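You operate a simulated robot arm through the tools that you are given. There is no shell and no other tool.

The job below is to be done with a simulated robot arm. You get a single attempt, and the scene is never put back.

Task
Put things in order on the table top between the blocks. At the end: the blue filter is on the brown small carton (marked "FEET"); the grey filter stands where the silver steel cup stood; the yellow filter stands where the blue filter stood; the silver steel cup stands where the yellow filter stood; whatever was shut is shut again. Leave all else as you found it, and nothing knocked over.

Only the result counts: the job must be done as asked and must still hold three seconds after the hand-in. Knocking over, shifting, dropping, spilling or breaking anything else fails it.

Robot
A 6-joint arm with a two-finger parallel gripper, fixed in place. Base frame: the origin is at the foot of the arm, x ahead of it, y to its left, z up; the work surface is at about z = 0. Lengths are in m, angles in rad, forces in N, time in s.
With the tool pointing down near the work surface it reaches from about 0.16 to 0.42 m from the base axis. Its first joint turns from -1.152 to 1.152 rad. Payload 1.57 kg.
Tool frame: the origin (TCP) lies between the finger pads and is the grasp point; the fingertips stand 0.03 m ahead of it; z points along the fingers, y is the line along which they close. Largest opening 0.08 m; finger width 0.017, thickness 0.012; the body of the gripper, 0.04 by 0.082 m, starts 0.08 m behind the TCP.
Orientation is that of the tool frame in the base frame, as a unit quaternion [w, x, y, z]. With the fingers straight down and closing along the base's y, the tool's x points along the base's -x, its y along +y and its z along -z.

Tools
- The arm moves only by the tool play_rows. Its argument "steps" is one flat list of numbers, 7 for each row, row after row: the shift along the tool's x, y, z in m, then the turn, a rotation vector about the tool's x, y, z in rad, then the finger opening in m, from 0 to 0.08. In form: [dx, dy, dz, rx, ry, rz, hand, dx, dy, dz, rx, ry, rz, hand, ...]. A call has 1 to 20 rows; each row is the pose to reach, as a shift and turn from the pose commanded when the call began, along the tool's axes at that moment. A row lasts 0.2 s, in which the tool goes at most 0.05 m and 0.15 rad; a call with a longer step from one row to the next is refused whole, and so is a gripper value outside its range. Where a pose cannot be reached the arm comes as near as it can. A force on the tool above 40 N (or 10 N above the force at the start of the call, whichever is more), or a blocked arm, ends the call early, and 0.2 s more pass. The fingers move at their own pace (about 0.153 m/s each) and stop on an object; they squeeze with about 32 N. The grip force told is the motor's: it shows also when the fingers shut on nothing. Time passes only in rows, and 0.2 s behind the last, so rows that repeat a pose let the fingers close. It gives the time, the measured TCP pose, the force on the tool (base axes), the opening and the grip force at its end, in the units of the frame above (readings bear some noise), with the torque about the TCP (base axes, N m) and any sound that the robot's microphone picked up, and new pictures: "show" is both (left out), scene, wrist or none.
- Cameras (640 x 400 px; columns grow to the right, rows downward): "scene" is fixed at [0.0498, -0.3332, 0.4098]; the picture's right is [0.82, -0.57, 0.00], its down [-0.40, -0.57, -0.72] and it looks along [0.41, 0.59, -0.69] (base axes); focal length 214 px, centre (320, 200). "wrist" rides on the gripper at [0.072, -0.007, -0.122] in the tool frame; the picture's right is [0.09, 1.00, 0.00], its down [-0.84, 0.08, -0.54] and it looks along [-0.54, 0.05, 0.84] (tool axes); focal length 238 px, centre (320, 200). There is no depth. A picture from a camera that has moved, and an enlarged one, comes with that camera's place and axes in the base frame and with its lens.
- enlarge(camera, box): a new picture of the part [left, top, right, bottom] of that camera's present view, enlarged. The clock stands still meanwhile.
- job_done(): hands the job in; it is judged then, once.

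Places have to be worked out from the pictures, the camera data and where the tool is seen. Open the gripper and draw the arm clear of the work before you hand the job in, unless the task says otherwise.

The tools are called after "Request:" as a command line: name --argument value ..., lists and objects as JSON in quotes. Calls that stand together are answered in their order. play_rows: Moves the arm, as the interface text tells. Its arguments: {"type":"object","properties":{"steps":{"type":"array"},"show":{"type":"string","enum":["both","scene","wrist","none"]}},"required":["steps"]} The other tools are called the same way: enlarge (camera, box) takes an enlarged picture of a part of a camera's view; job_done () hands the job in.

At the start:

```text
clock: 0.0
ee_pos: [0.2182, -0.0675, 0.2707]
orientation: [0.001, -0.001, 1.0, 0.0]
ft_force: [1.1, 0.5, 0.4]
wrist_torque: [0.02, 0.04, -0.04]
width: 0.0802
finger_force: 0.1
```

scene: 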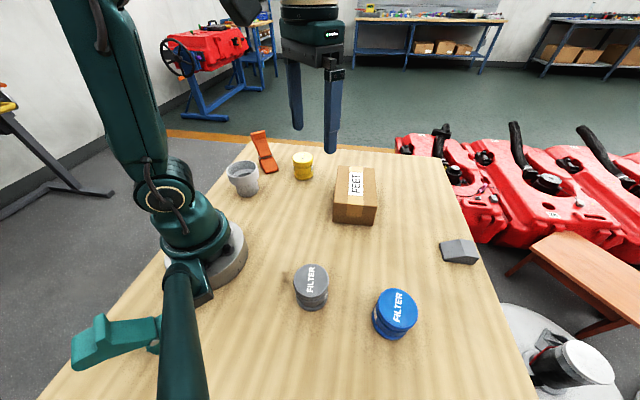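
wrist: 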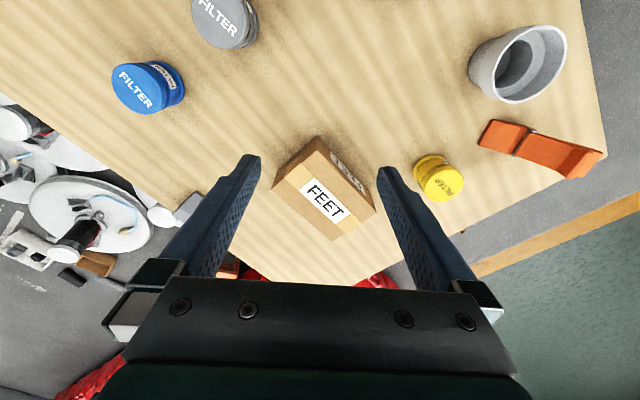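

I'll look closely at both pictures before moving anything.

Request:
enlarge --camera "scene" --box '[200, 110, 400, 235]'

Request:
enlarge --camera "scene" --box '[260, 230, 500, 380]'

Request:
enlarge --camera "wrist" --box '[380, 0, 640, 220]'

Request:
enlarge --camera "wrist" --box '[80, 0, 400, 250]'

```text
3.20 times, centred on (300, 172) of scene
camera zoom: at [0.0498, -0.3332, 0.4098], right [0.82, -0.57, 0.0], down [-0.4, -0.57, -0.72], along [0.41, 0.59, -0.69], focal length 686 px, centre (384, 288)
```

zoom: 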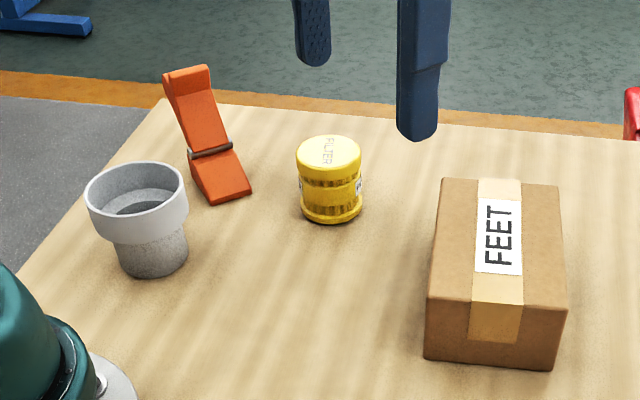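

```text
2.67 times, centred on (380, 305) of scene
camera zoom: at [0.0498, -0.3332, 0.4098], right [0.82, -0.57, 0.0], down [-0.4, -0.57, -0.72], along [0.41, 0.59, -0.69], focal length 572 px, centre (160, -80)
```

zoom: 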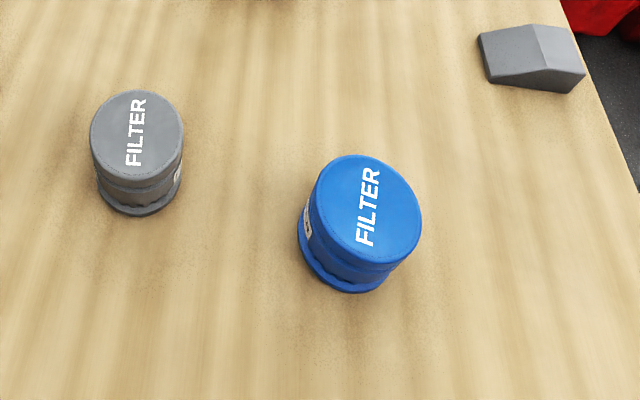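

```text
1.82 times, centred on (510, 110) of wrist
camera zoom: at [0.1464, -0.074, 0.3923], right [-0.09, 1.0, 0.0], down [0.84, 0.08, 0.54], along [0.54, 0.05, -0.84], focal length 433 px, centre (-26, 364)
```

zoom: 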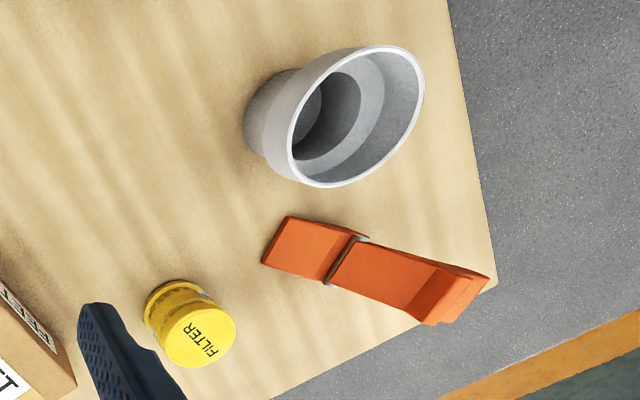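

```text
1.60 times, centred on (240, 125) of wrist
camera zoom: at [0.1464, -0.074, 0.3923], right [-0.09, 1.0, 0.0], down [0.84, 0.08, 0.54], along [0.54, 0.05, -0.84], focal length 381 px, centre (448, 320)
```

zoom: 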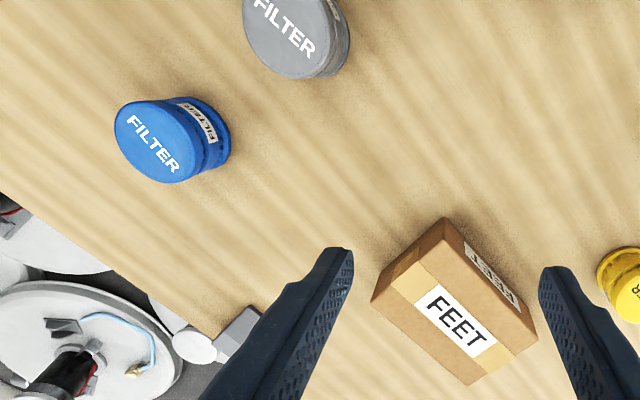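

The filters look about 0.06 m wide and 0.06 m high. I place the blue one near (0.215, -0.302), grey near (0.132, -0.188), yellow near (0.32, 0.146), the cup near (0.146, 0.173) and the carton near (0.362, -0.042). I'll move above the blue filter for a closer look.

Request:
play_rows --steps '[0.0005, -0.03, 0.012, 0, 0, 0, 0.08, 0.001, -0.06, 0.025, 0, 0, 0, 0.08, 0.0015, -0.09, 0.037, 0, 0, 0, 0.08, 0.002, -0.12, 0.05, 0, 0, 0, 0.08, 0.0025, -0.15, 0.062, 0, 0, 0, 0.08, 0.003, -0.18, 0.075, 0, 0, 0, 0.08, 0.0035, -0.21, 0.088, 0, 0, 0, 0.08, 0.0037, -0.2345, 0.1, 0, 0, 0, 0.08, 0.0037, -0.2345, 0.1, 0, 0, 0, 0.08]' --show "both"

```text
clock: 2.0
ee_pos: [0.214, -0.3045, 0.1687]
orientation: [0.001, -0.001, 1.0, 0.0]
ft_force: [0.7, -0.1, 0.3]
wrist_torque: [-0.02, 0.0, -0.02]
width: 0.08
finger_force: 0.1
camera wrist: at [0.142, -0.3104, 0.2918], right [-0.09, 1.0, 0.0], down [0.84, 0.08, 0.54], along [0.54, 0.05, -0.84], focal length 238 px, centre (320, 200)
```

scene: 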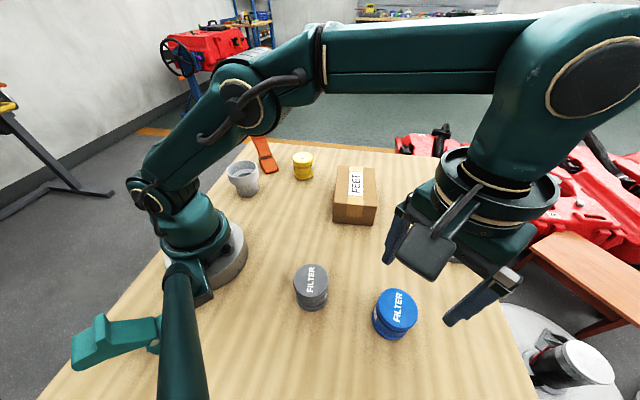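
wrist: 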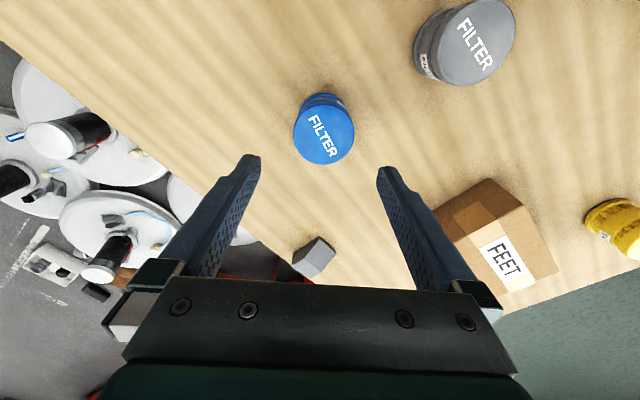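

The arm is above the blue filter, which sits close to the tool axis. I'll enlarge the wrist view for better centres of the blue and grey filters.

Request:
enlarge --camera "wrist" --box '[260, 70, 400, 190]'

Request:
enlarge --camera "wrist" --box '[390, 0, 550, 100]'

Request:
enlarge --camera "wrist" --box '[420, 160, 640, 300]'

```text
3.33 times, centred on (330, 130) of wrist
camera zoom: at [0.142, -0.3104, 0.2918], right [-0.09, 1.0, 0.0], down [0.84, 0.08, 0.54], along [0.54, 0.05, -0.84], focal length 794 px, centre (287, 433)
```

zoom: 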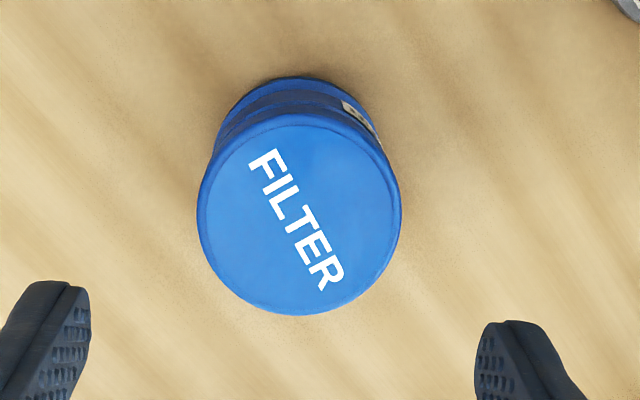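

```text
4.00 times, centred on (470, 50) of wrist
camera zoom: at [0.142, -0.3104, 0.2918], right [-0.09, 1.0, 0.0], down [0.84, 0.08, 0.54], along [0.54, 0.05, -0.84], focal length 953 px, centre (-280, 800)
```

zoom: 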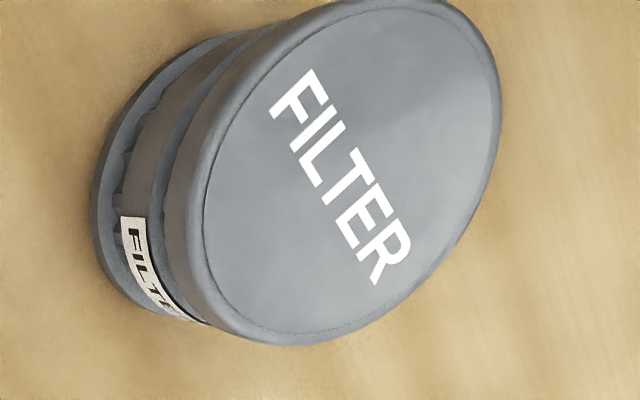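

```text
2.86 times, centred on (530, 230) of wrist
camera zoom: at [0.142, -0.3104, 0.2918], right [-0.09, 1.0, 0.0], down [0.84, 0.08, 0.54], along [0.54, 0.05, -0.84], focal length 681 px, centre (-280, 114)
```

zoom: 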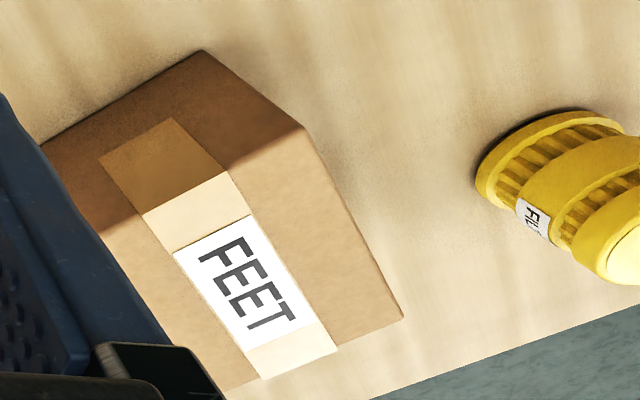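

The blue centre comes out near (0.215, -0.301) with its top at about 0.06. I'll shift slightly and go straight down around it, leaving the hand open.

Request:
play_rows --steps '[-0.001, 0.002, 0.025, 0, 0, 0, 0.08, -0.001, 0.002, 0.05, 0, 0, 0, 0.08, -0.001, 0.002, 0.075, 0, 0, 0, 0.08, -0.001, 0.002, 0.095, 0, 0, 0, 0.08, -0.001, 0.002, 0.11, 0, 0, 0, 0.08, -0.001, 0.002, 0.122, 0, 0, 0, 0.08, -0.001, 0.002, 0.131, 0, 0, 0, 0.08, -0.001, 0.002, 0.131, 0, 0, 0, 0.08]' --show "both"

```text
clock: 3.8
ee_pos: [0.2161, -0.3022, 0.0394]
orientation: [0.001, -0.001, 1.0, -0.001]
ft_force: [0.2, 0.2, 0.2]
wrist_torque: [0.0, 0.0, 0.03]
width: 0.0798
finger_force: 0.1
camera wrist: at [0.1432, -0.3074, 0.161], right [-0.09, 1.0, 0.0], down [0.84, 0.08, 0.54], along [0.54, 0.05, -0.84], focal length 238 px, centre (320, 200)
```

scene: 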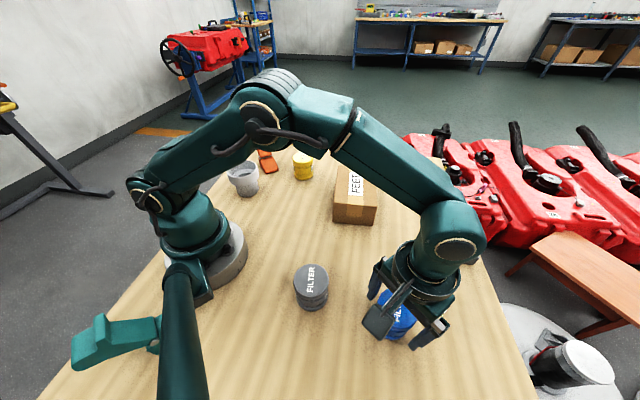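
wrist: 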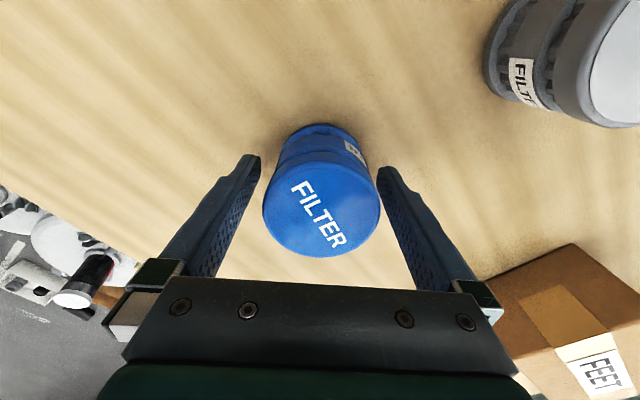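

The blue filter sits between the fingers with even gaps. I'll close the hand on it.

Request:
play_rows --steps '[0, 0, 0, 0, 0, 0, 0.03, 0, 0, 0, 0, 0, 0, 0.03, 0, 0, 0, 0, 0, 0, 0.03, 0, 0, 0, 0, 0, 0, 0.03]' --show "wrist"

```text
clock: 4.8
ee_pos: [0.2155, -0.3003, 0.0397]
orientation: [0.001, 0.0, 1.0, -0.001]
ft_force: [-0.2, 0.0, 0.1]
wrist_torque: [0.0, -0.02, -0.02]
width: 0.0583
finger_force: 32.2
camera wrist: at [0.1433, -0.3074, 0.1613], right [-0.09, 1.0, 0.0], down [0.84, 0.08, 0.54], along [0.54, 0.05, -0.84], focal length 238 px, centre (320, 200)
```

wrist: 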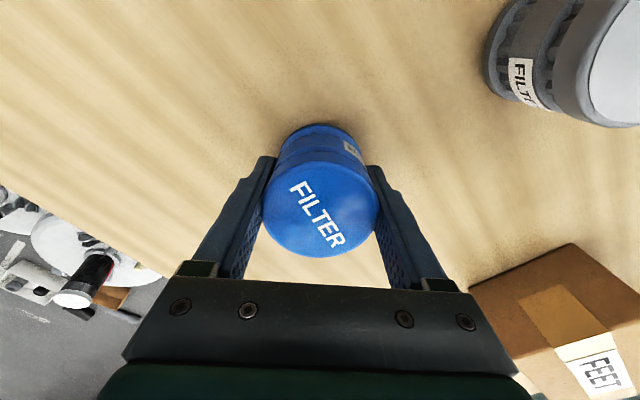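

The grip holds at 0.058 m width with 32 N. I'll lift straight up, then carry the filter over the carton's centre near (0.362, -0.042).

Request:
play_rows --steps '[0, 0, -0.015, 0, 0, 0, 0.03, 0, 0, -0.045, 0, 0, 0, 0.03, 0, 0, -0.08, 0, 0, 0, 0.03, 0, 0, -0.115, 0, 0, 0, 0.03, 0, 0, -0.14, 0, 0, 0, 0.03, -0.012, 0.021, -0.15, 0, 0, 0, 0.03, -0.029, 0.052, -0.15, 0, 0, 0, 0.03, -0.047, 0.083, -0.15, 0, 0, 0, 0.03, -0.065, 0.114, -0.15, 0, 0, 0, 0.03, -0.083, 0.145, -0.15, 0, 0, 0, 0.03, -0.1, 0.176, -0.15, 0, 0, 0, 0.03, -0.118, 0.207, -0.15, 0, 0, 0, 0.03, -0.134, 0.237, -0.15, 0, 0, 0, 0.03, -0.1467, 0.2584, -0.15, 0, 0, 0, 0.03, -0.1467, 0.2584, -0.15, 0, 0, 0, 0.03]' --show "both"

```text
clock: 8.0
ee_pos: [0.3647, -0.042, 0.1899]
orientation: [0.001, -0.001, 1.0, 0.0]
ft_force: [-0.5, -0.4, -1.0]
wrist_torque: [-0.03, -0.01, 0.02]
width: 0.0584
finger_force: 31.7
camera wrist: at [0.2927, -0.0482, 0.3127], right [-0.09, 1.0, 0.0], down [0.84, 0.08, 0.54], along [0.54, 0.05, -0.84], focal length 238 px, centre (320, 200)
```

scene: 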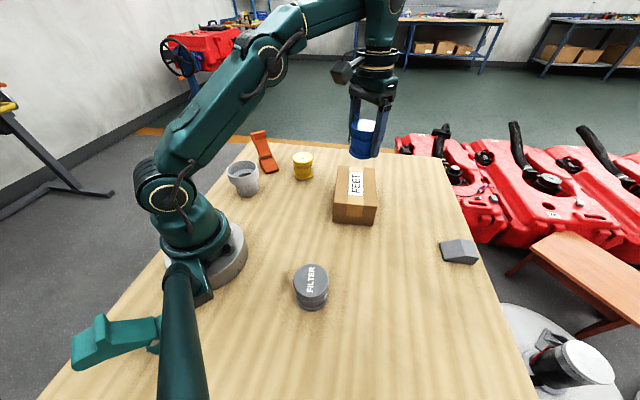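
wrist: 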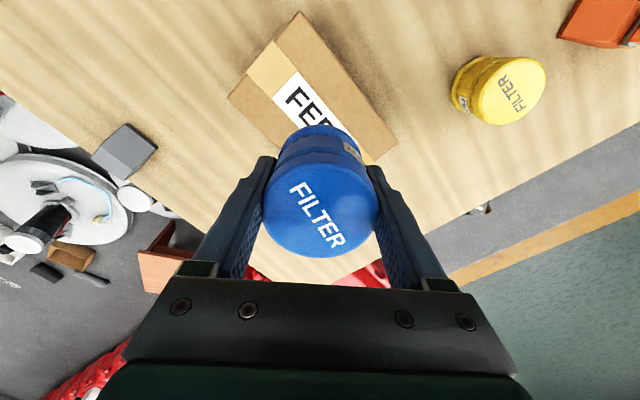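

The blue filter hangs over the carton, and the carton top comes out at z about 0.065. I'll lower it most of the way and then check.

Request:
play_rows --steps '[0.003, -0.001, 0.02, 0, 0, 0, 0.03, 0.003, -0.001, 0.04, 0, 0, 0, 0.03, 0.003, -0.001, 0.058, 0, 0, 0, 0.03, 0.003, -0.001, 0.07, 0, 0, 0, 0.03, 0.003, -0.001, 0.077, 0, 0, 0, 0.03, 0.003, -0.001, 0.077, 0, 0, 0, 0.03]' --show "both"

Request:
enlarge --camera "scene" --box '[310, 120, 410, 240]'

```text
clock: 9.4
ee_pos: [0.3605, -0.042, 0.1126]
orientation: [0.002, 0.0, 1.0, -0.001]
ft_force: [0.4, 0.1, 0.0]
wrist_torque: [0.0, 0.01, -0.02]
width: 0.0585
finger_force: 32.3
camera wrist: at [0.2879, -0.0486, 0.2345], right [-0.09, 1.0, 0.0], down [0.84, 0.08, 0.54], along [0.54, 0.05, -0.84], focal length 238 px, centre (320, 200)
```

scene: 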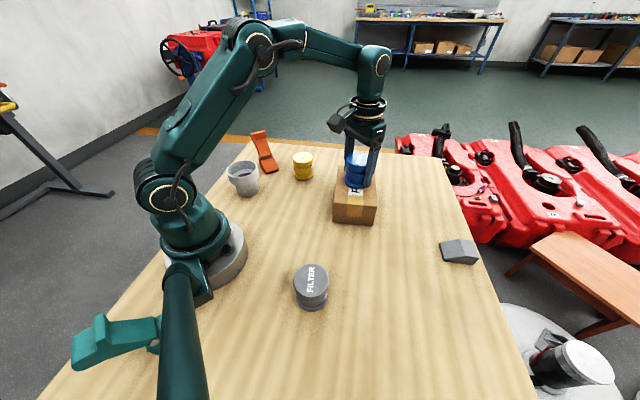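
wrist: 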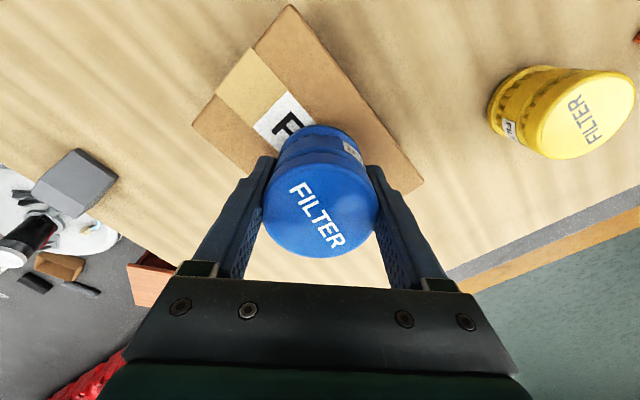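

```text
3.33 times, centred on (360, 180) of scene
camera zoom: at [0.0498, -0.3332, 0.4098], right [0.82, -0.57, 0.0], down [-0.4, -0.57, -0.72], along [0.41, 0.59, -0.69], focal length 715 px, centre (187, 267)
```

zoom: 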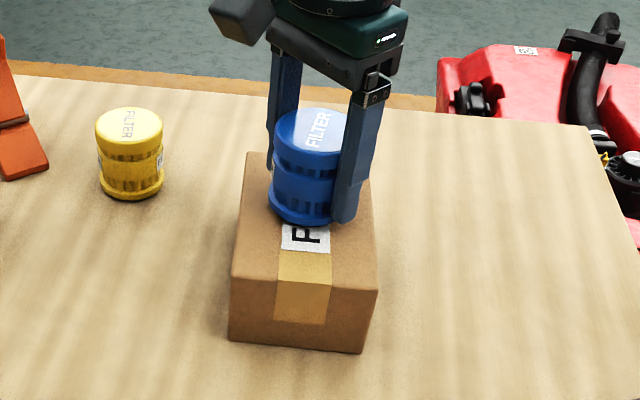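

The filter bottom is about 8 mm above the carton top. I'll lower it in small steps and watch the force.

Request:
play_rows --steps '[0, 0, 0.002, 0, 0, 0, 0.03, 0, 0, 0.004, 0, 0, 0, 0.03, 0, 0, 0.0055, 0, 0, 0, 0.03, 0, 0, 0.0055, 0, 0, 0, 0.03]' --show "none"

Request:
enlarge --camera "scene" --box '[325, 140, 395, 240]'

```text
clock: 10.4
ee_pos: [0.3604, -0.0421, 0.1073]
orientation: [0.002, -0.001, 1.0, -0.001]
ft_force: [-0.8, 2.3, 11.3]
wrist_torque: [0.15, 0.06, -0.09]
width: 0.0581
finger_force: 32.5
```

```text
4.00 times, centred on (360, 190) of scene
camera zoom: at [0.0498, -0.3332, 0.4098], right [0.82, -0.57, 0.0], down [-0.4, -0.57, -0.72], along [0.41, 0.59, -0.69], focal length 858 px, centre (160, 240)
```

zoom: 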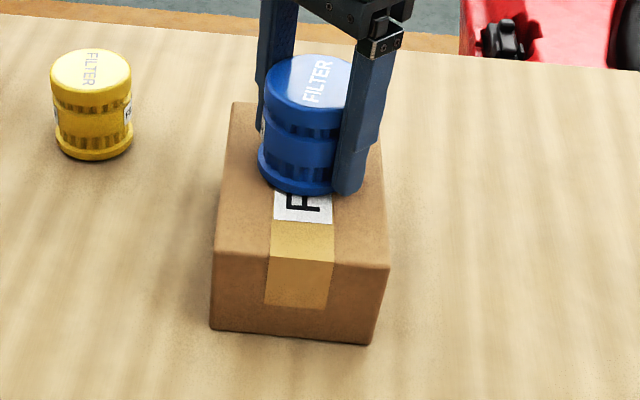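

The force reads 11 N upward, so the filter is resting on the carton. I'll ease off a little, open the hand, and rise straight up.

Request:
play_rows --steps '[0, 0, -0.0012, 0, 0, 0, 0.03, 0, 0, -0.0012, 0, 0, 0, 0.06, 0, 0, -0.0012, 0, 0, 0, 0.07, 0, 0, -0.0012, 0, 0, 0, 0.08, 0, 0, -0.0012, 0, 0, 0, 0.08, 0, 0, -0.012, 0, 0, 0, 0.08, 0, 0, -0.035, 0, 0, 0, 0.08, 0, 0, -0.06, 0, 0, 0, 0.08, 0, 0, -0.09, 0, 0, 0, 0.08, 0, 0, -0.09, 0, 0, 0, 0.08]' --show "both"

```text
clock: 12.6
ee_pos: [0.3589, -0.0424, 0.1986]
orientation: [0.0, 0.0, 1.0, -0.001]
ft_force: [0.8, -0.1, 0.7]
wrist_torque: [0.03, -0.01, -0.01]
width: 0.0801
finger_force: 0.1
camera wrist: at [0.2873, -0.049, 0.3195], right [-0.09, 1.0, 0.0], down [0.84, 0.08, 0.54], along [0.54, 0.05, -0.84], focal length 238 px, centre (320, 200)
```

scene: 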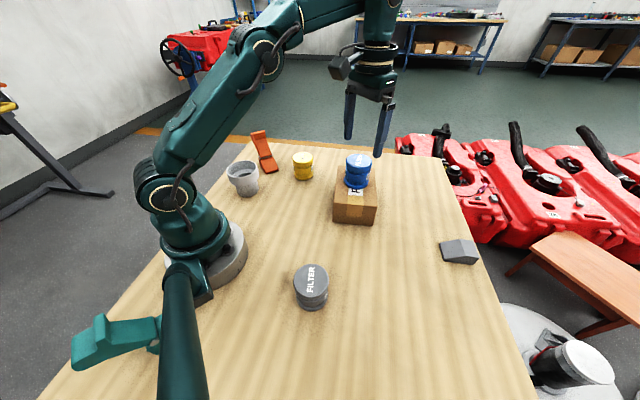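
wrist: 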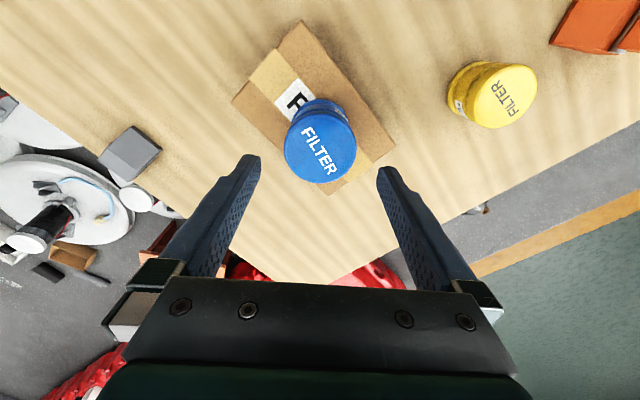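

The blue filter stands squarely on the carton. Next I'll move above the yellow filter, near (0.317, 0.145), to fix its place.

Request:
play_rows --steps '[0.007, 0.03, 0, 0, 0, 0, 0.08, 0.014, 0.062, 0, 0, 0, 0, 0.08, 0.021, 0.094, 0, 0, 0, 0, 0.08, 0.028, 0.126, 0.005, 0, 0, 0, 0.08, 0.035, 0.157, 0.015, 0, 0, 0, 0.08, 0.042, 0.187, 0.03, 0, 0, 0, 0.08, 0.042, 0.187, 0.03, 0, 0, 0, 0.08]' --show "both"

Request:
enlarge --camera "wrist" --box '[240, 60, 400, 200]'

Request:
enlarge --camera "wrist" --box '[300, 0, 540, 150]'

```text
clock: 14.2
ee_pos: [0.3158, 0.1441, 0.1654]
orientation: [0.001, 0.0, 1.0, -0.001]
ft_force: [0.4, 0.4, 0.8]
wrist_torque: [0.03, 0.01, 0.02]
width: 0.08
finger_force: 0.1
camera wrist: at [0.2437, 0.1377, 0.2887], right [-0.09, 1.0, 0.0], down [0.84, 0.08, 0.54], along [0.54, 0.05, -0.84], focal length 238 px, centre (320, 200)
```

scene: 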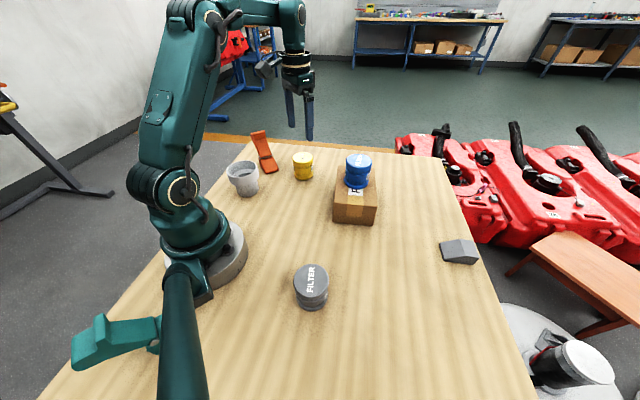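
wrist: 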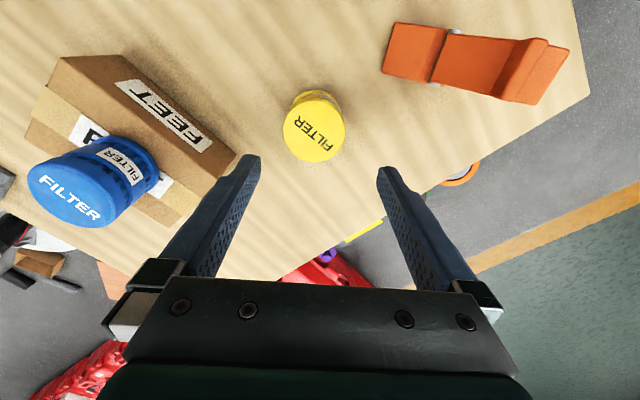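

```text
2.86 times, centred on (320, 130) of wrist
camera zoom: at [0.2437, 0.1377, 0.2887], right [-0.09, 1.0, 0.0], down [0.84, 0.08, 0.54], along [0.54, 0.05, -0.84], focal length 681 px, centre (320, 400)
```

zoom: 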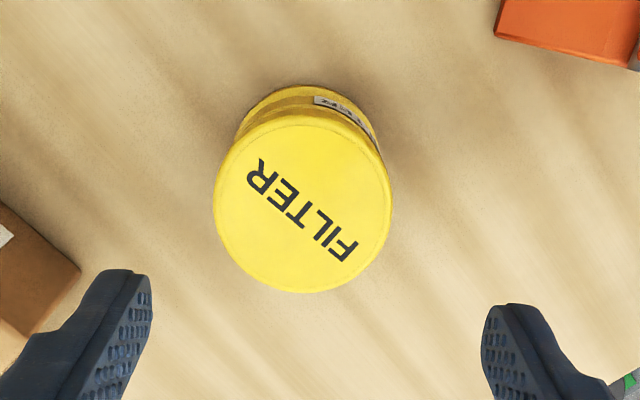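

```text
2.67 times, centred on (420, 75) of wrist
camera zoom: at [0.2437, 0.1377, 0.2887], right [-0.09, 1.0, 0.0], down [0.84, 0.08, 0.54], along [0.54, 0.05, -0.84], focal length 636 px, centre (53, 533)
```

zoom: 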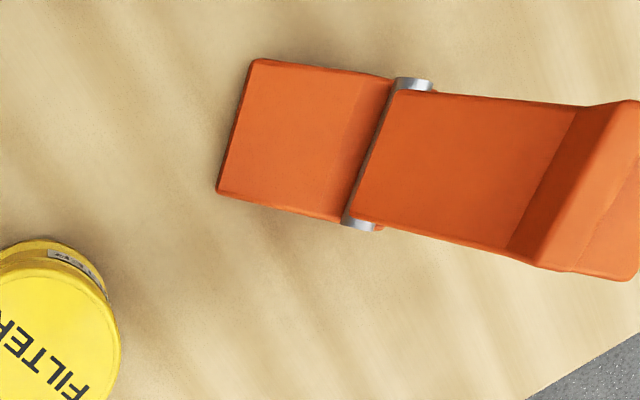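

The yellow centre comes out near (0.314, 0.138) relative to the tool at (0.316, 0.145). I'll correct the offset and go down around it.

Request:
play_rows --steps '[0.0015, -0.0065, 0.02, 0, 0, 0, 0.08, 0.0015, -0.0065, 0.045, 0, 0, 0, 0.08, 0.0015, -0.0065, 0.07, 0, 0, 0, 0.08, 0.0015, -0.0065, 0.092, 0, 0, 0, 0.08, 0.0015, -0.0065, 0.108, 0, 0, 0, 0.08, 0.0015, -0.0065, 0.12, 0, 0, 0, 0.08, 0.0015, -0.0065, 0.127, 0, 0, 0, 0.08, 0.0015, -0.0065, 0.127, 0, 0, 0, 0.08]' --show "both"

Request:
enlarge --camera "wrist" --box '[220, 100, 420, 280]'

```text
clock: 16.0
ee_pos: [0.3167, 0.1376, 0.0393]
orientation: [0.001, -0.002, 1.0, 0.0]
ft_force: [-0.7, -0.4, -0.3]
wrist_torque: [0.02, -0.01, 0.01]
width: 0.08
finger_force: 0.2
camera wrist: at [0.2435, 0.1306, 0.161], right [-0.09, 1.0, 0.0], down [0.84, 0.08, 0.54], along [0.54, 0.05, -0.84], focal length 238 px, centre (320, 200)
```

scene: 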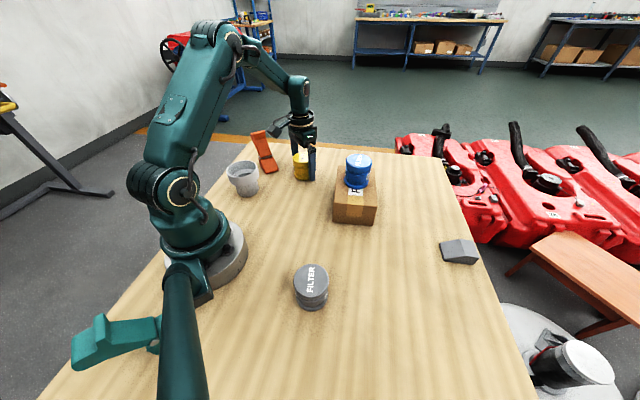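
wrist: 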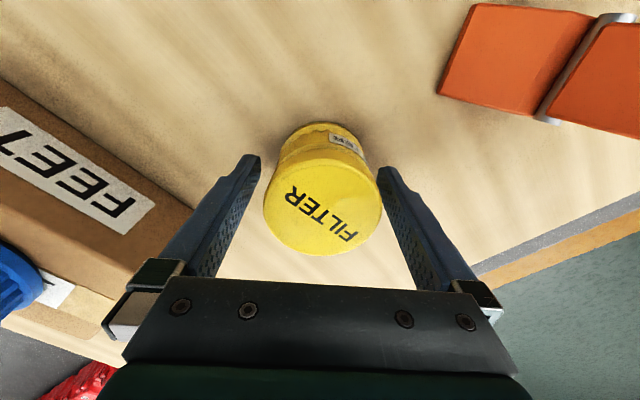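

```text
2.22 times, centred on (320, 190) of wrist
camera zoom: at [0.2435, 0.1306, 0.161], right [-0.09, 1.0, 0.0], down [0.84, 0.08, 0.54], along [0.54, 0.05, -0.84], focal length 530 px, centre (320, 222)
```

zoom: 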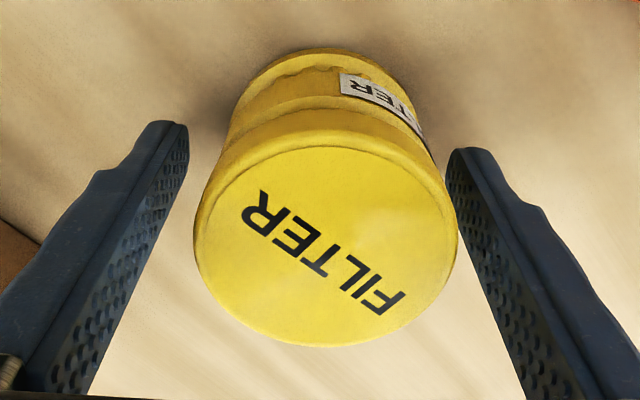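

The yellow filter is centred between the fingers at tool position (0.3155, 0.1376). I'll close on it and lift.

Request:
play_rows --steps '[0, 0, 0, 0, 0, 0, 0.03, 0, 0, 0, 0, 0, 0, 0.03, 0, 0, 0, 0, 0, 0, 0.03, 0, 0, 0, 0, 0, 0, 0.03]' --show "wrist"

```text
clock: 17.0
ee_pos: [0.3164, 0.1361, 0.0399]
orientation: [0.001, -0.001, 1.0, -0.001]
ft_force: [-1.1, 0.8, 0.2]
wrist_torque: [0.0, 0.02, 0.0]
width: 0.0586
finger_force: 31.4
camera wrist: at [0.2435, 0.1306, 0.1611], right [-0.09, 1.0, 0.0], down [0.84, 0.08, 0.54], along [0.54, 0.05, -0.84], focal length 238 px, centre (320, 200)
```

wrist: 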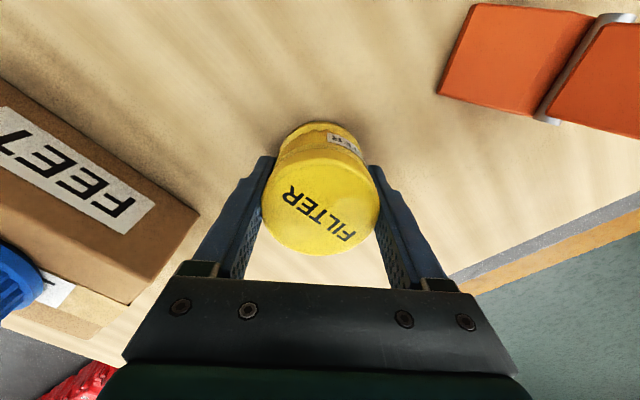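

Gripped at 0.0586 m. I'll lift high enough to clear the carton with the blue filter on it, and carry the yellow filter above the blue's old spot.

Request:
play_rows --steps '[0, 0, -0.015, 0, 0, 0, 0.03, 0, 0, -0.045, 0, 0, 0, 0.03, 0, 0, -0.08, 0, 0, 0, 0.03, 0, 0, -0.115, 0, 0, 0, 0.03, 0, 0, -0.15, 0, 0, 0, 0.03, 0, 0, -0.175, 0, 0, 0, 0.03, 0.005, -0.0219, -0.175, 0, 0, 0, 0.03, 0.0129, -0.0569, -0.175, 0, 0, 0, 0.03, 0.0219, -0.0964, -0.175, 0, 0, 0, 0.03, 0.0308, -0.1358, -0.175, 0, 0, 0, 0.03, 0.0398, -0.1752, -0.175, 0, 0, 0, 0.03, 0.0488, -0.2146, -0.175, 0, 0, 0, 0.03, 0.0577, -0.254, -0.175, 0, 0, 0, 0.03, 0.0667, -0.2935, -0.175, 0, 0, 0, 0.03, 0.0756, -0.3329, -0.175, 0, 0, 0, 0.03, 0.0846, -0.3723, -0.175, 0, 0, 0, 0.03, 0.0925, -0.4073, -0.175, 0, 0, 0, 0.03, 0.0995, -0.438, -0.175, 0, 0, 0, 0.03, 0.0995, -0.438, -0.175, 0, 0, 0, 0.03]' --show "both"

```text
clock: 21.0
ee_pos: [0.2123, -0.2946, 0.2086]
orientation: [0.0, -0.001, 1.0, 0.0]
ft_force: [-0.9, -0.3, -1.1]
wrist_torque: [0.01, -0.01, -0.04]
width: 0.0581
finger_force: 32.1
out of reach, approached as far as the arm can: row 18, 19
camera wrist: at [0.1409, -0.3012, 0.3317], right [-0.09, 1.0, 0.0], down [0.84, 0.08, 0.54], along [0.54, 0.05, -0.84], focal length 238 px, centre (320, 200)
```

scene: 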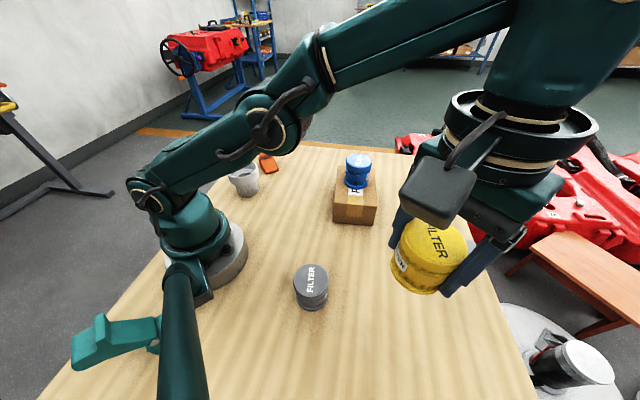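
wrist: 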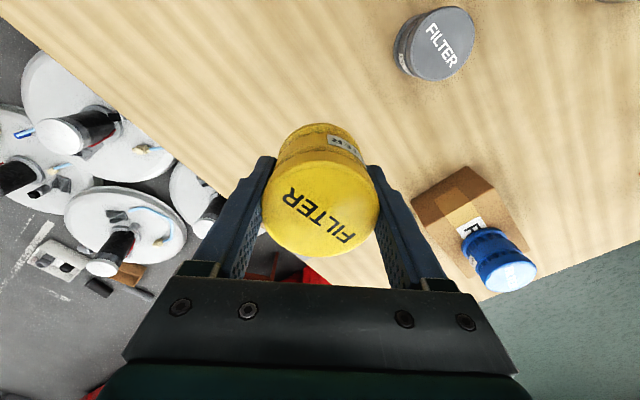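

At that height the spot was slightly out of reach, and the tool is at (0.213, -0.294, 0.210). I'll come down 0.06 m and read the pose again before correcting.

Request:
play_rows --steps '[0, 0, 0.02, 0, 0, 0, 0.03, 0, 0, 0.04, 0, 0, 0, 0.03, 0, 0, 0.06, 0, 0, 0, 0.03, 0, 0, 0.06, 0, 0, 0, 0.03]' --show "wrist"

```text
clock: 22.0
ee_pos: [0.216, -0.2949, 0.1504]
orientation: [0.002, -0.001, 1.0, -0.001]
ft_force: [-0.5, -0.1, 0.4]
wrist_torque: [-0.01, -0.04, -0.04]
width: 0.0582
finger_force: 31.9
camera wrist: at [0.1424, -0.3009, 0.2722], right [-0.09, 1.0, 0.0], down [0.84, 0.08, 0.54], along [0.54, 0.05, -0.84], focal length 238 px, centre (320, 200)
```

wrist: 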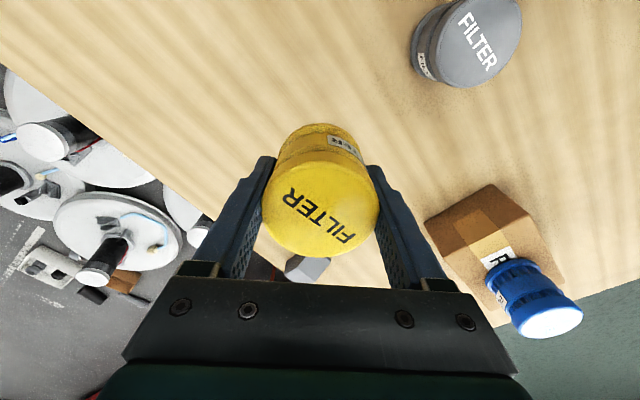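

The tool is now at (0.2144, -0.294, 0.150). I'll correct to (0.216, -0.3004) and lower until the filter is just above the table.

Request:
play_rows --steps '[-0.0016, -0.0065, 0.02, 0, 0, 0, 0.03, -0.0016, -0.0065, 0.045, 0, 0, 0, 0.03, -0.0016, -0.0065, 0.07, 0, 0, 0, 0.03, -0.0016, -0.0065, 0.09, 0, 0, 0, 0.03, -0.0016, -0.0065, 0.1, 0, 0, 0, 0.03, -0.0016, -0.0065, 0.105, 0, 0, 0, 0.03, -0.0016, -0.0065, 0.105, 0, 0, 0, 0.03]' --show "both"

```text
clock: 23.6
ee_pos: [0.2136, -0.3013, 0.0456]
orientation: [0.001, -0.001, 1.0, -0.001]
ft_force: [-0.2, -0.8, -0.5]
wrist_torque: [0.01, 0.02, 0.02]
width: 0.0582
finger_force: 31.9
camera wrist: at [0.1418, -0.3074, 0.1675], right [-0.09, 1.0, 0.0], down [0.84, 0.08, 0.54], along [0.54, 0.05, -0.84], focal length 238 px, centre (320, 200)
```

scene: 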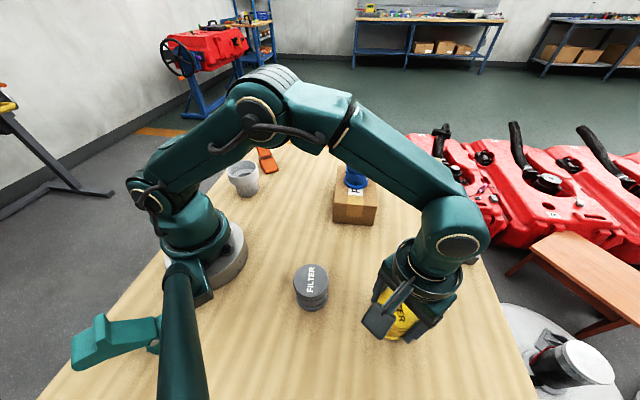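
wrist: 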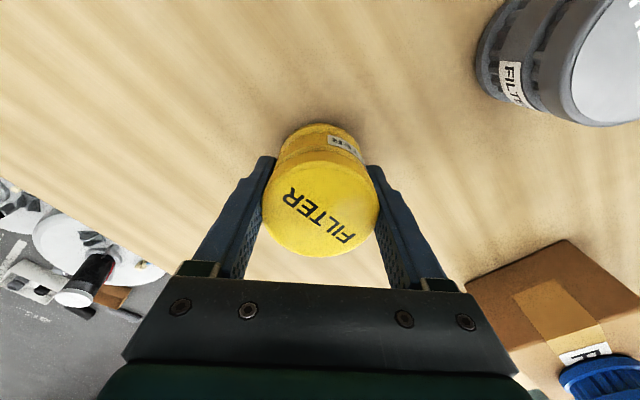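

The tool is at (0.2138, -0.3004, 0.0455). I'll shift 2 mm in x and lower the last few millimetres, watching the force.

Request:
play_rows --steps '[-0.002, 0, 0.001, 0, 0, 0, 0.03, -0.002, 0, 0.003, 0, 0, 0, 0.03, -0.002, 0, 0.005, 0, 0, 0, 0.03, -0.002, 0, 0.0062, 0, 0, 0, 0.03, -0.002, 0, 0.0062, 0, 0, 0, 0.03]' --show "wrist"

```text
clock: 24.8
ee_pos: [0.2175, -0.3012, 0.0391]
orientation: [0.002, -0.001, 1.0, -0.001]
ft_force: [-0.2, 0.4, 0.6]
wrist_torque: [0.01, 0.0, 0.01]
width: 0.0582
finger_force: 31.8
camera wrist: at [0.1445, -0.3077, 0.1612], right [-0.09, 1.0, 0.0], down [0.84, 0.08, 0.54], along [0.54, 0.05, -0.84], focal length 238 px, centre (320, 200)
```

wrist: 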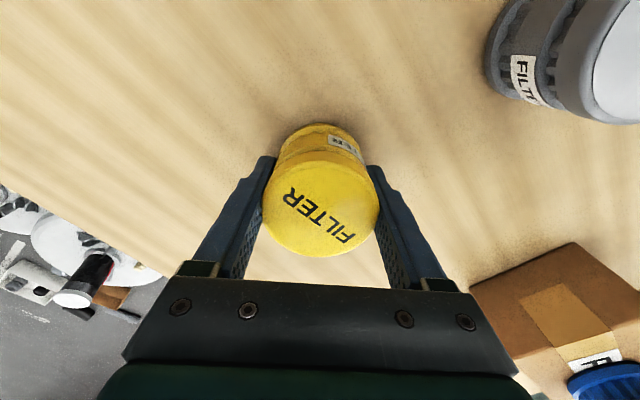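

Nearly touching: the tool is at (0.2165, -0.3007, 0.0392). I'll lower 1 mm more to make contact.

Request:
play_rows --steps '[0, 0, 0.0008, 0, 0, 0, 0.03, 0, 0, 0.0008, 0, 0, 0, 0.03]' --show "none"

```text
clock: 25.4
ee_pos: [0.2172, -0.3011, 0.0377]
orientation: [0.0, -0.001, 1.0, 0.0]
ft_force: [-0.2, 0.7, 7.3]
wrist_torque: [0.2, -0.06, 0.03]
width: 0.0583
finger_force: 32.0
```

Contact at 7 N. I'll ease back slightly, open the hand, and rise straight up.

Request:
play_rows --steps '[0, 0, -0.0006, 0, 0, 0, 0.03, 0, 0, -0.0006, 0, 0, 0, 0.06, 0, 0, -0.0006, 0, 0, 0, 0.07, 0, 0, -0.0006, 0, 0, 0, 0.08, 0, 0, -0.0006, 0, 0, 0, 0.08, 0, 0, -0.012, 0, 0, 0, 0.08, 0, 0, -0.035, 0, 0, 0, 0.08, 0, 0, -0.065, 0, 0, 0, 0.08, 0, 0, -0.1, 0, 0, 0, 0.08, 0, 0, -0.125, 0, 0, 0, 0.08, 0, 0, -0.125, 0, 0, 0, 0.08]' --show "both"

Request:
enlarge --camera "wrist" --box '[260, 70, 400, 190]'

Request:
enlarge --camera "scene" --box '[200, 110, 400, 235]'

Request:
enlarge --camera "scene" --box '[260, 230, 500, 380]'

```text
clock: 27.8
ee_pos: [0.2155, -0.3, 0.1646]
orientation: [0.001, -0.001, 1.0, 0.0]
ft_force: [0.1, -0.2, -0.4]
wrist_torque: [0.0, 0.02, -0.02]
width: 0.08
finger_force: 0.1
camera wrist: at [0.143, -0.3068, 0.2864], right [-0.09, 1.0, 0.0], down [0.84, 0.08, 0.54], along [0.54, 0.05, -0.84], focal length 238 px, centre (320, 200)
```

scene: 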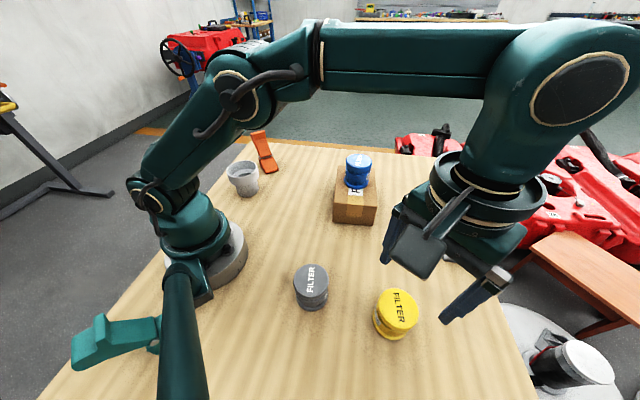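
wrist: 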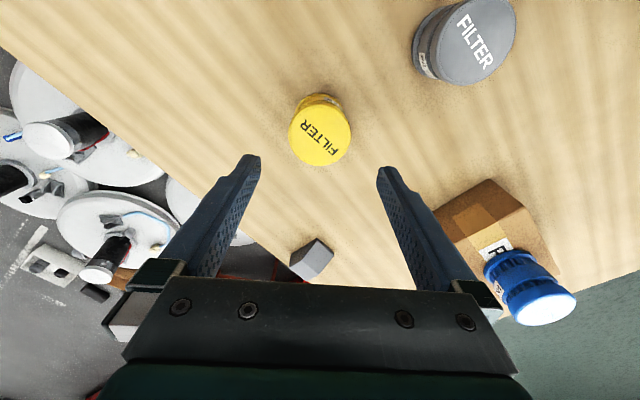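

```text
3.33 times, centred on (330, 130) of wrist
camera zoom: at [0.143, -0.3068, 0.2864], right [-0.09, 1.0, 0.0], down [0.84, 0.08, 0.54], along [0.54, 0.05, -0.84], focal length 794 px, centre (287, 433)
```

zoom: 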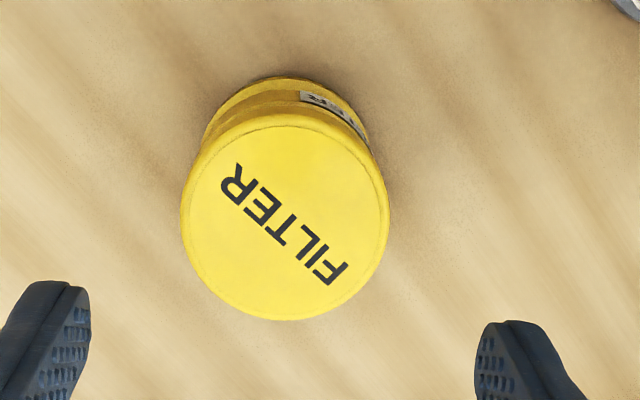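

```text
3.20 times, centred on (300, 172) of scene
camera zoom: at [0.0498, -0.3332, 0.4098], right [0.82, -0.57, 0.0], down [-0.4, -0.57, -0.72], along [0.41, 0.59, -0.69], focal length 686 px, centre (384, 288)
```

zoom: 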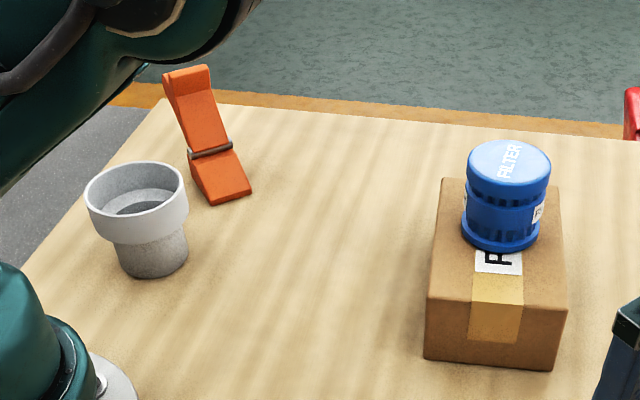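

```text
2.67 times, centred on (380, 305) of scene
camera zoom: at [0.0498, -0.3332, 0.4098], right [0.82, -0.57, 0.0], down [-0.4, -0.57, -0.72], along [0.41, 0.59, -0.69], focal length 572 px, centre (160, -80)
```

zoom: 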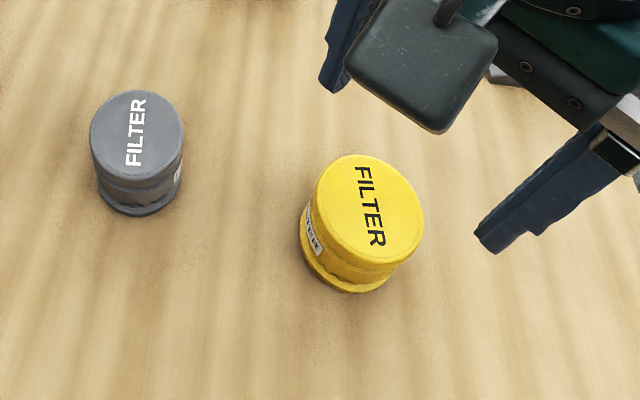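

The yellow filter matches the blue's old image position to within about a pixel, and the carton has not moved. Next I'll move above the cup to work out its size and place.

Request:
play_rows --steps '[0.0026, 0.018, -0.01, 0, 0, 0, 0.08, 0.0078, 0.054, -0.02, 0, 0, 0, 0.08, 0.0137, 0.0945, -0.03, 0, 0, 0, 0.08, 0.0195, 0.135, -0.036, 0, 0, 0, 0.08, 0.0254, 0.1755, -0.036, 0, 0, 0, 0.08, 0.0312, 0.216, -0.036, 0, 0, 0, 0.08, 0.037, 0.2565, -0.036, 0, 0, 0, 0.08, 0.0429, 0.297, -0.036, 0, 0, 0, 0.08, 0.0488, 0.3375, -0.036, 0, 0, 0, 0.08, 0.0546, 0.378, -0.036, 0, 0, 0, 0.08, 0.0598, 0.414, -0.036, 0, 0, 0, 0.08, 0.063, 0.4365, -0.036, 0, 0, 0, 0.08, 0.065, 0.45, -0.036, 0, 0, 0, 0.08, 0.065, 0.45, -0.036, 0, 0, 0, 0.08]' --show "both"

Request:
enlarge --camera "wrist" --box '[240, 40, 440, 200]'

```text
clock: 30.8
ee_pos: [0.1499, 0.1476, 0.1998]
orientation: [0.001, -0.001, 1.0, 0.0]
ft_force: [-0.2, -0.9, -0.2]
wrist_torque: [0.03, 0.05, 0.01]
width: 0.0799
finger_force: 0.0
camera wrist: at [0.0775, 0.142, 0.3214], right [-0.09, 1.0, 0.0], down [0.84, 0.08, 0.54], along [0.54, 0.05, -0.84], focal length 238 px, centre (320, 200)
```

scene: 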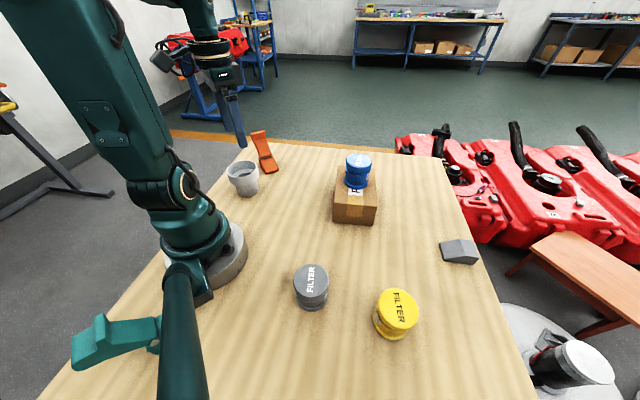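
wrist: 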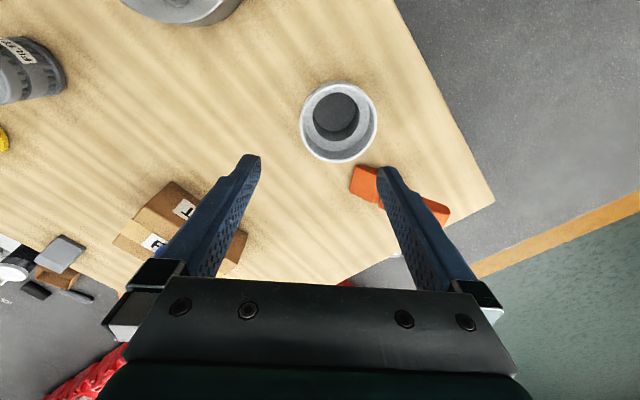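

```text
2.50 times, centred on (340, 120) of wrist
camera zoom: at [0.0775, 0.142, 0.3214], right [-0.09, 1.0, 0.0], down [0.84, 0.08, 0.54], along [0.54, 0.05, -0.84], focal length 596 px, centre (270, 400)
```

zoom: 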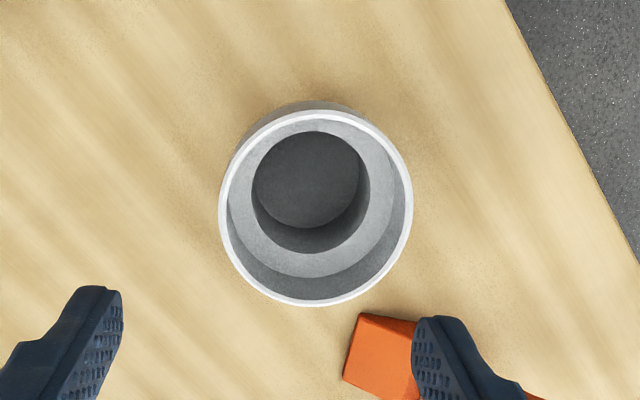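

The cup's rim is about 0.08 m across, too wide to grasp from outside, with a wall about 3 mm thick. I'll pinch the wall with one finger inside, but first I'll zoom in from both cameras to get the rim height.

Request:
enlarge --camera "scene" --box '[215, 145, 275, 205]'

Request:
enlarge --camera "wrist" --box '[290, 70, 390, 170]'

```text
6.67 times, centred on (245, 175) of scene
camera zoom: at [0.0498, -0.3332, 0.4098], right [0.82, -0.57, 0.0], down [-0.4, -0.57, -0.72], along [0.41, 0.59, -0.69], focal length 1430 px, centre (820, 367)
```

zoom: 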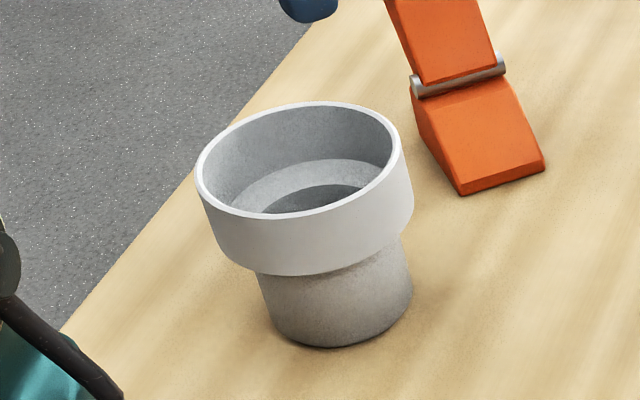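

```text
4.00 times, centred on (340, 120) of wrist
camera zoom: at [0.0775, 0.142, 0.3214], right [-0.09, 1.0, 0.0], down [0.84, 0.08, 0.54], along [0.54, 0.05, -0.84], focal length 953 px, centre (240, 520)
```

zoom: 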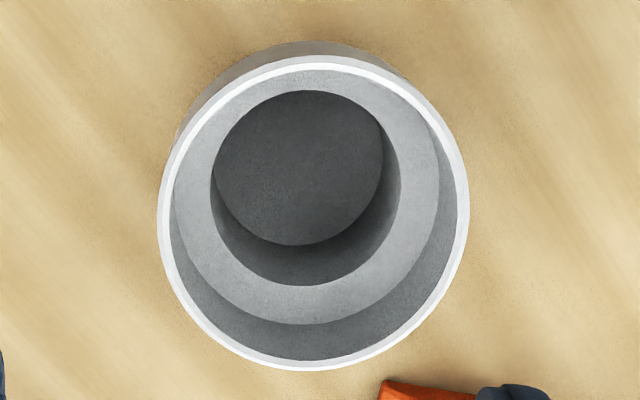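

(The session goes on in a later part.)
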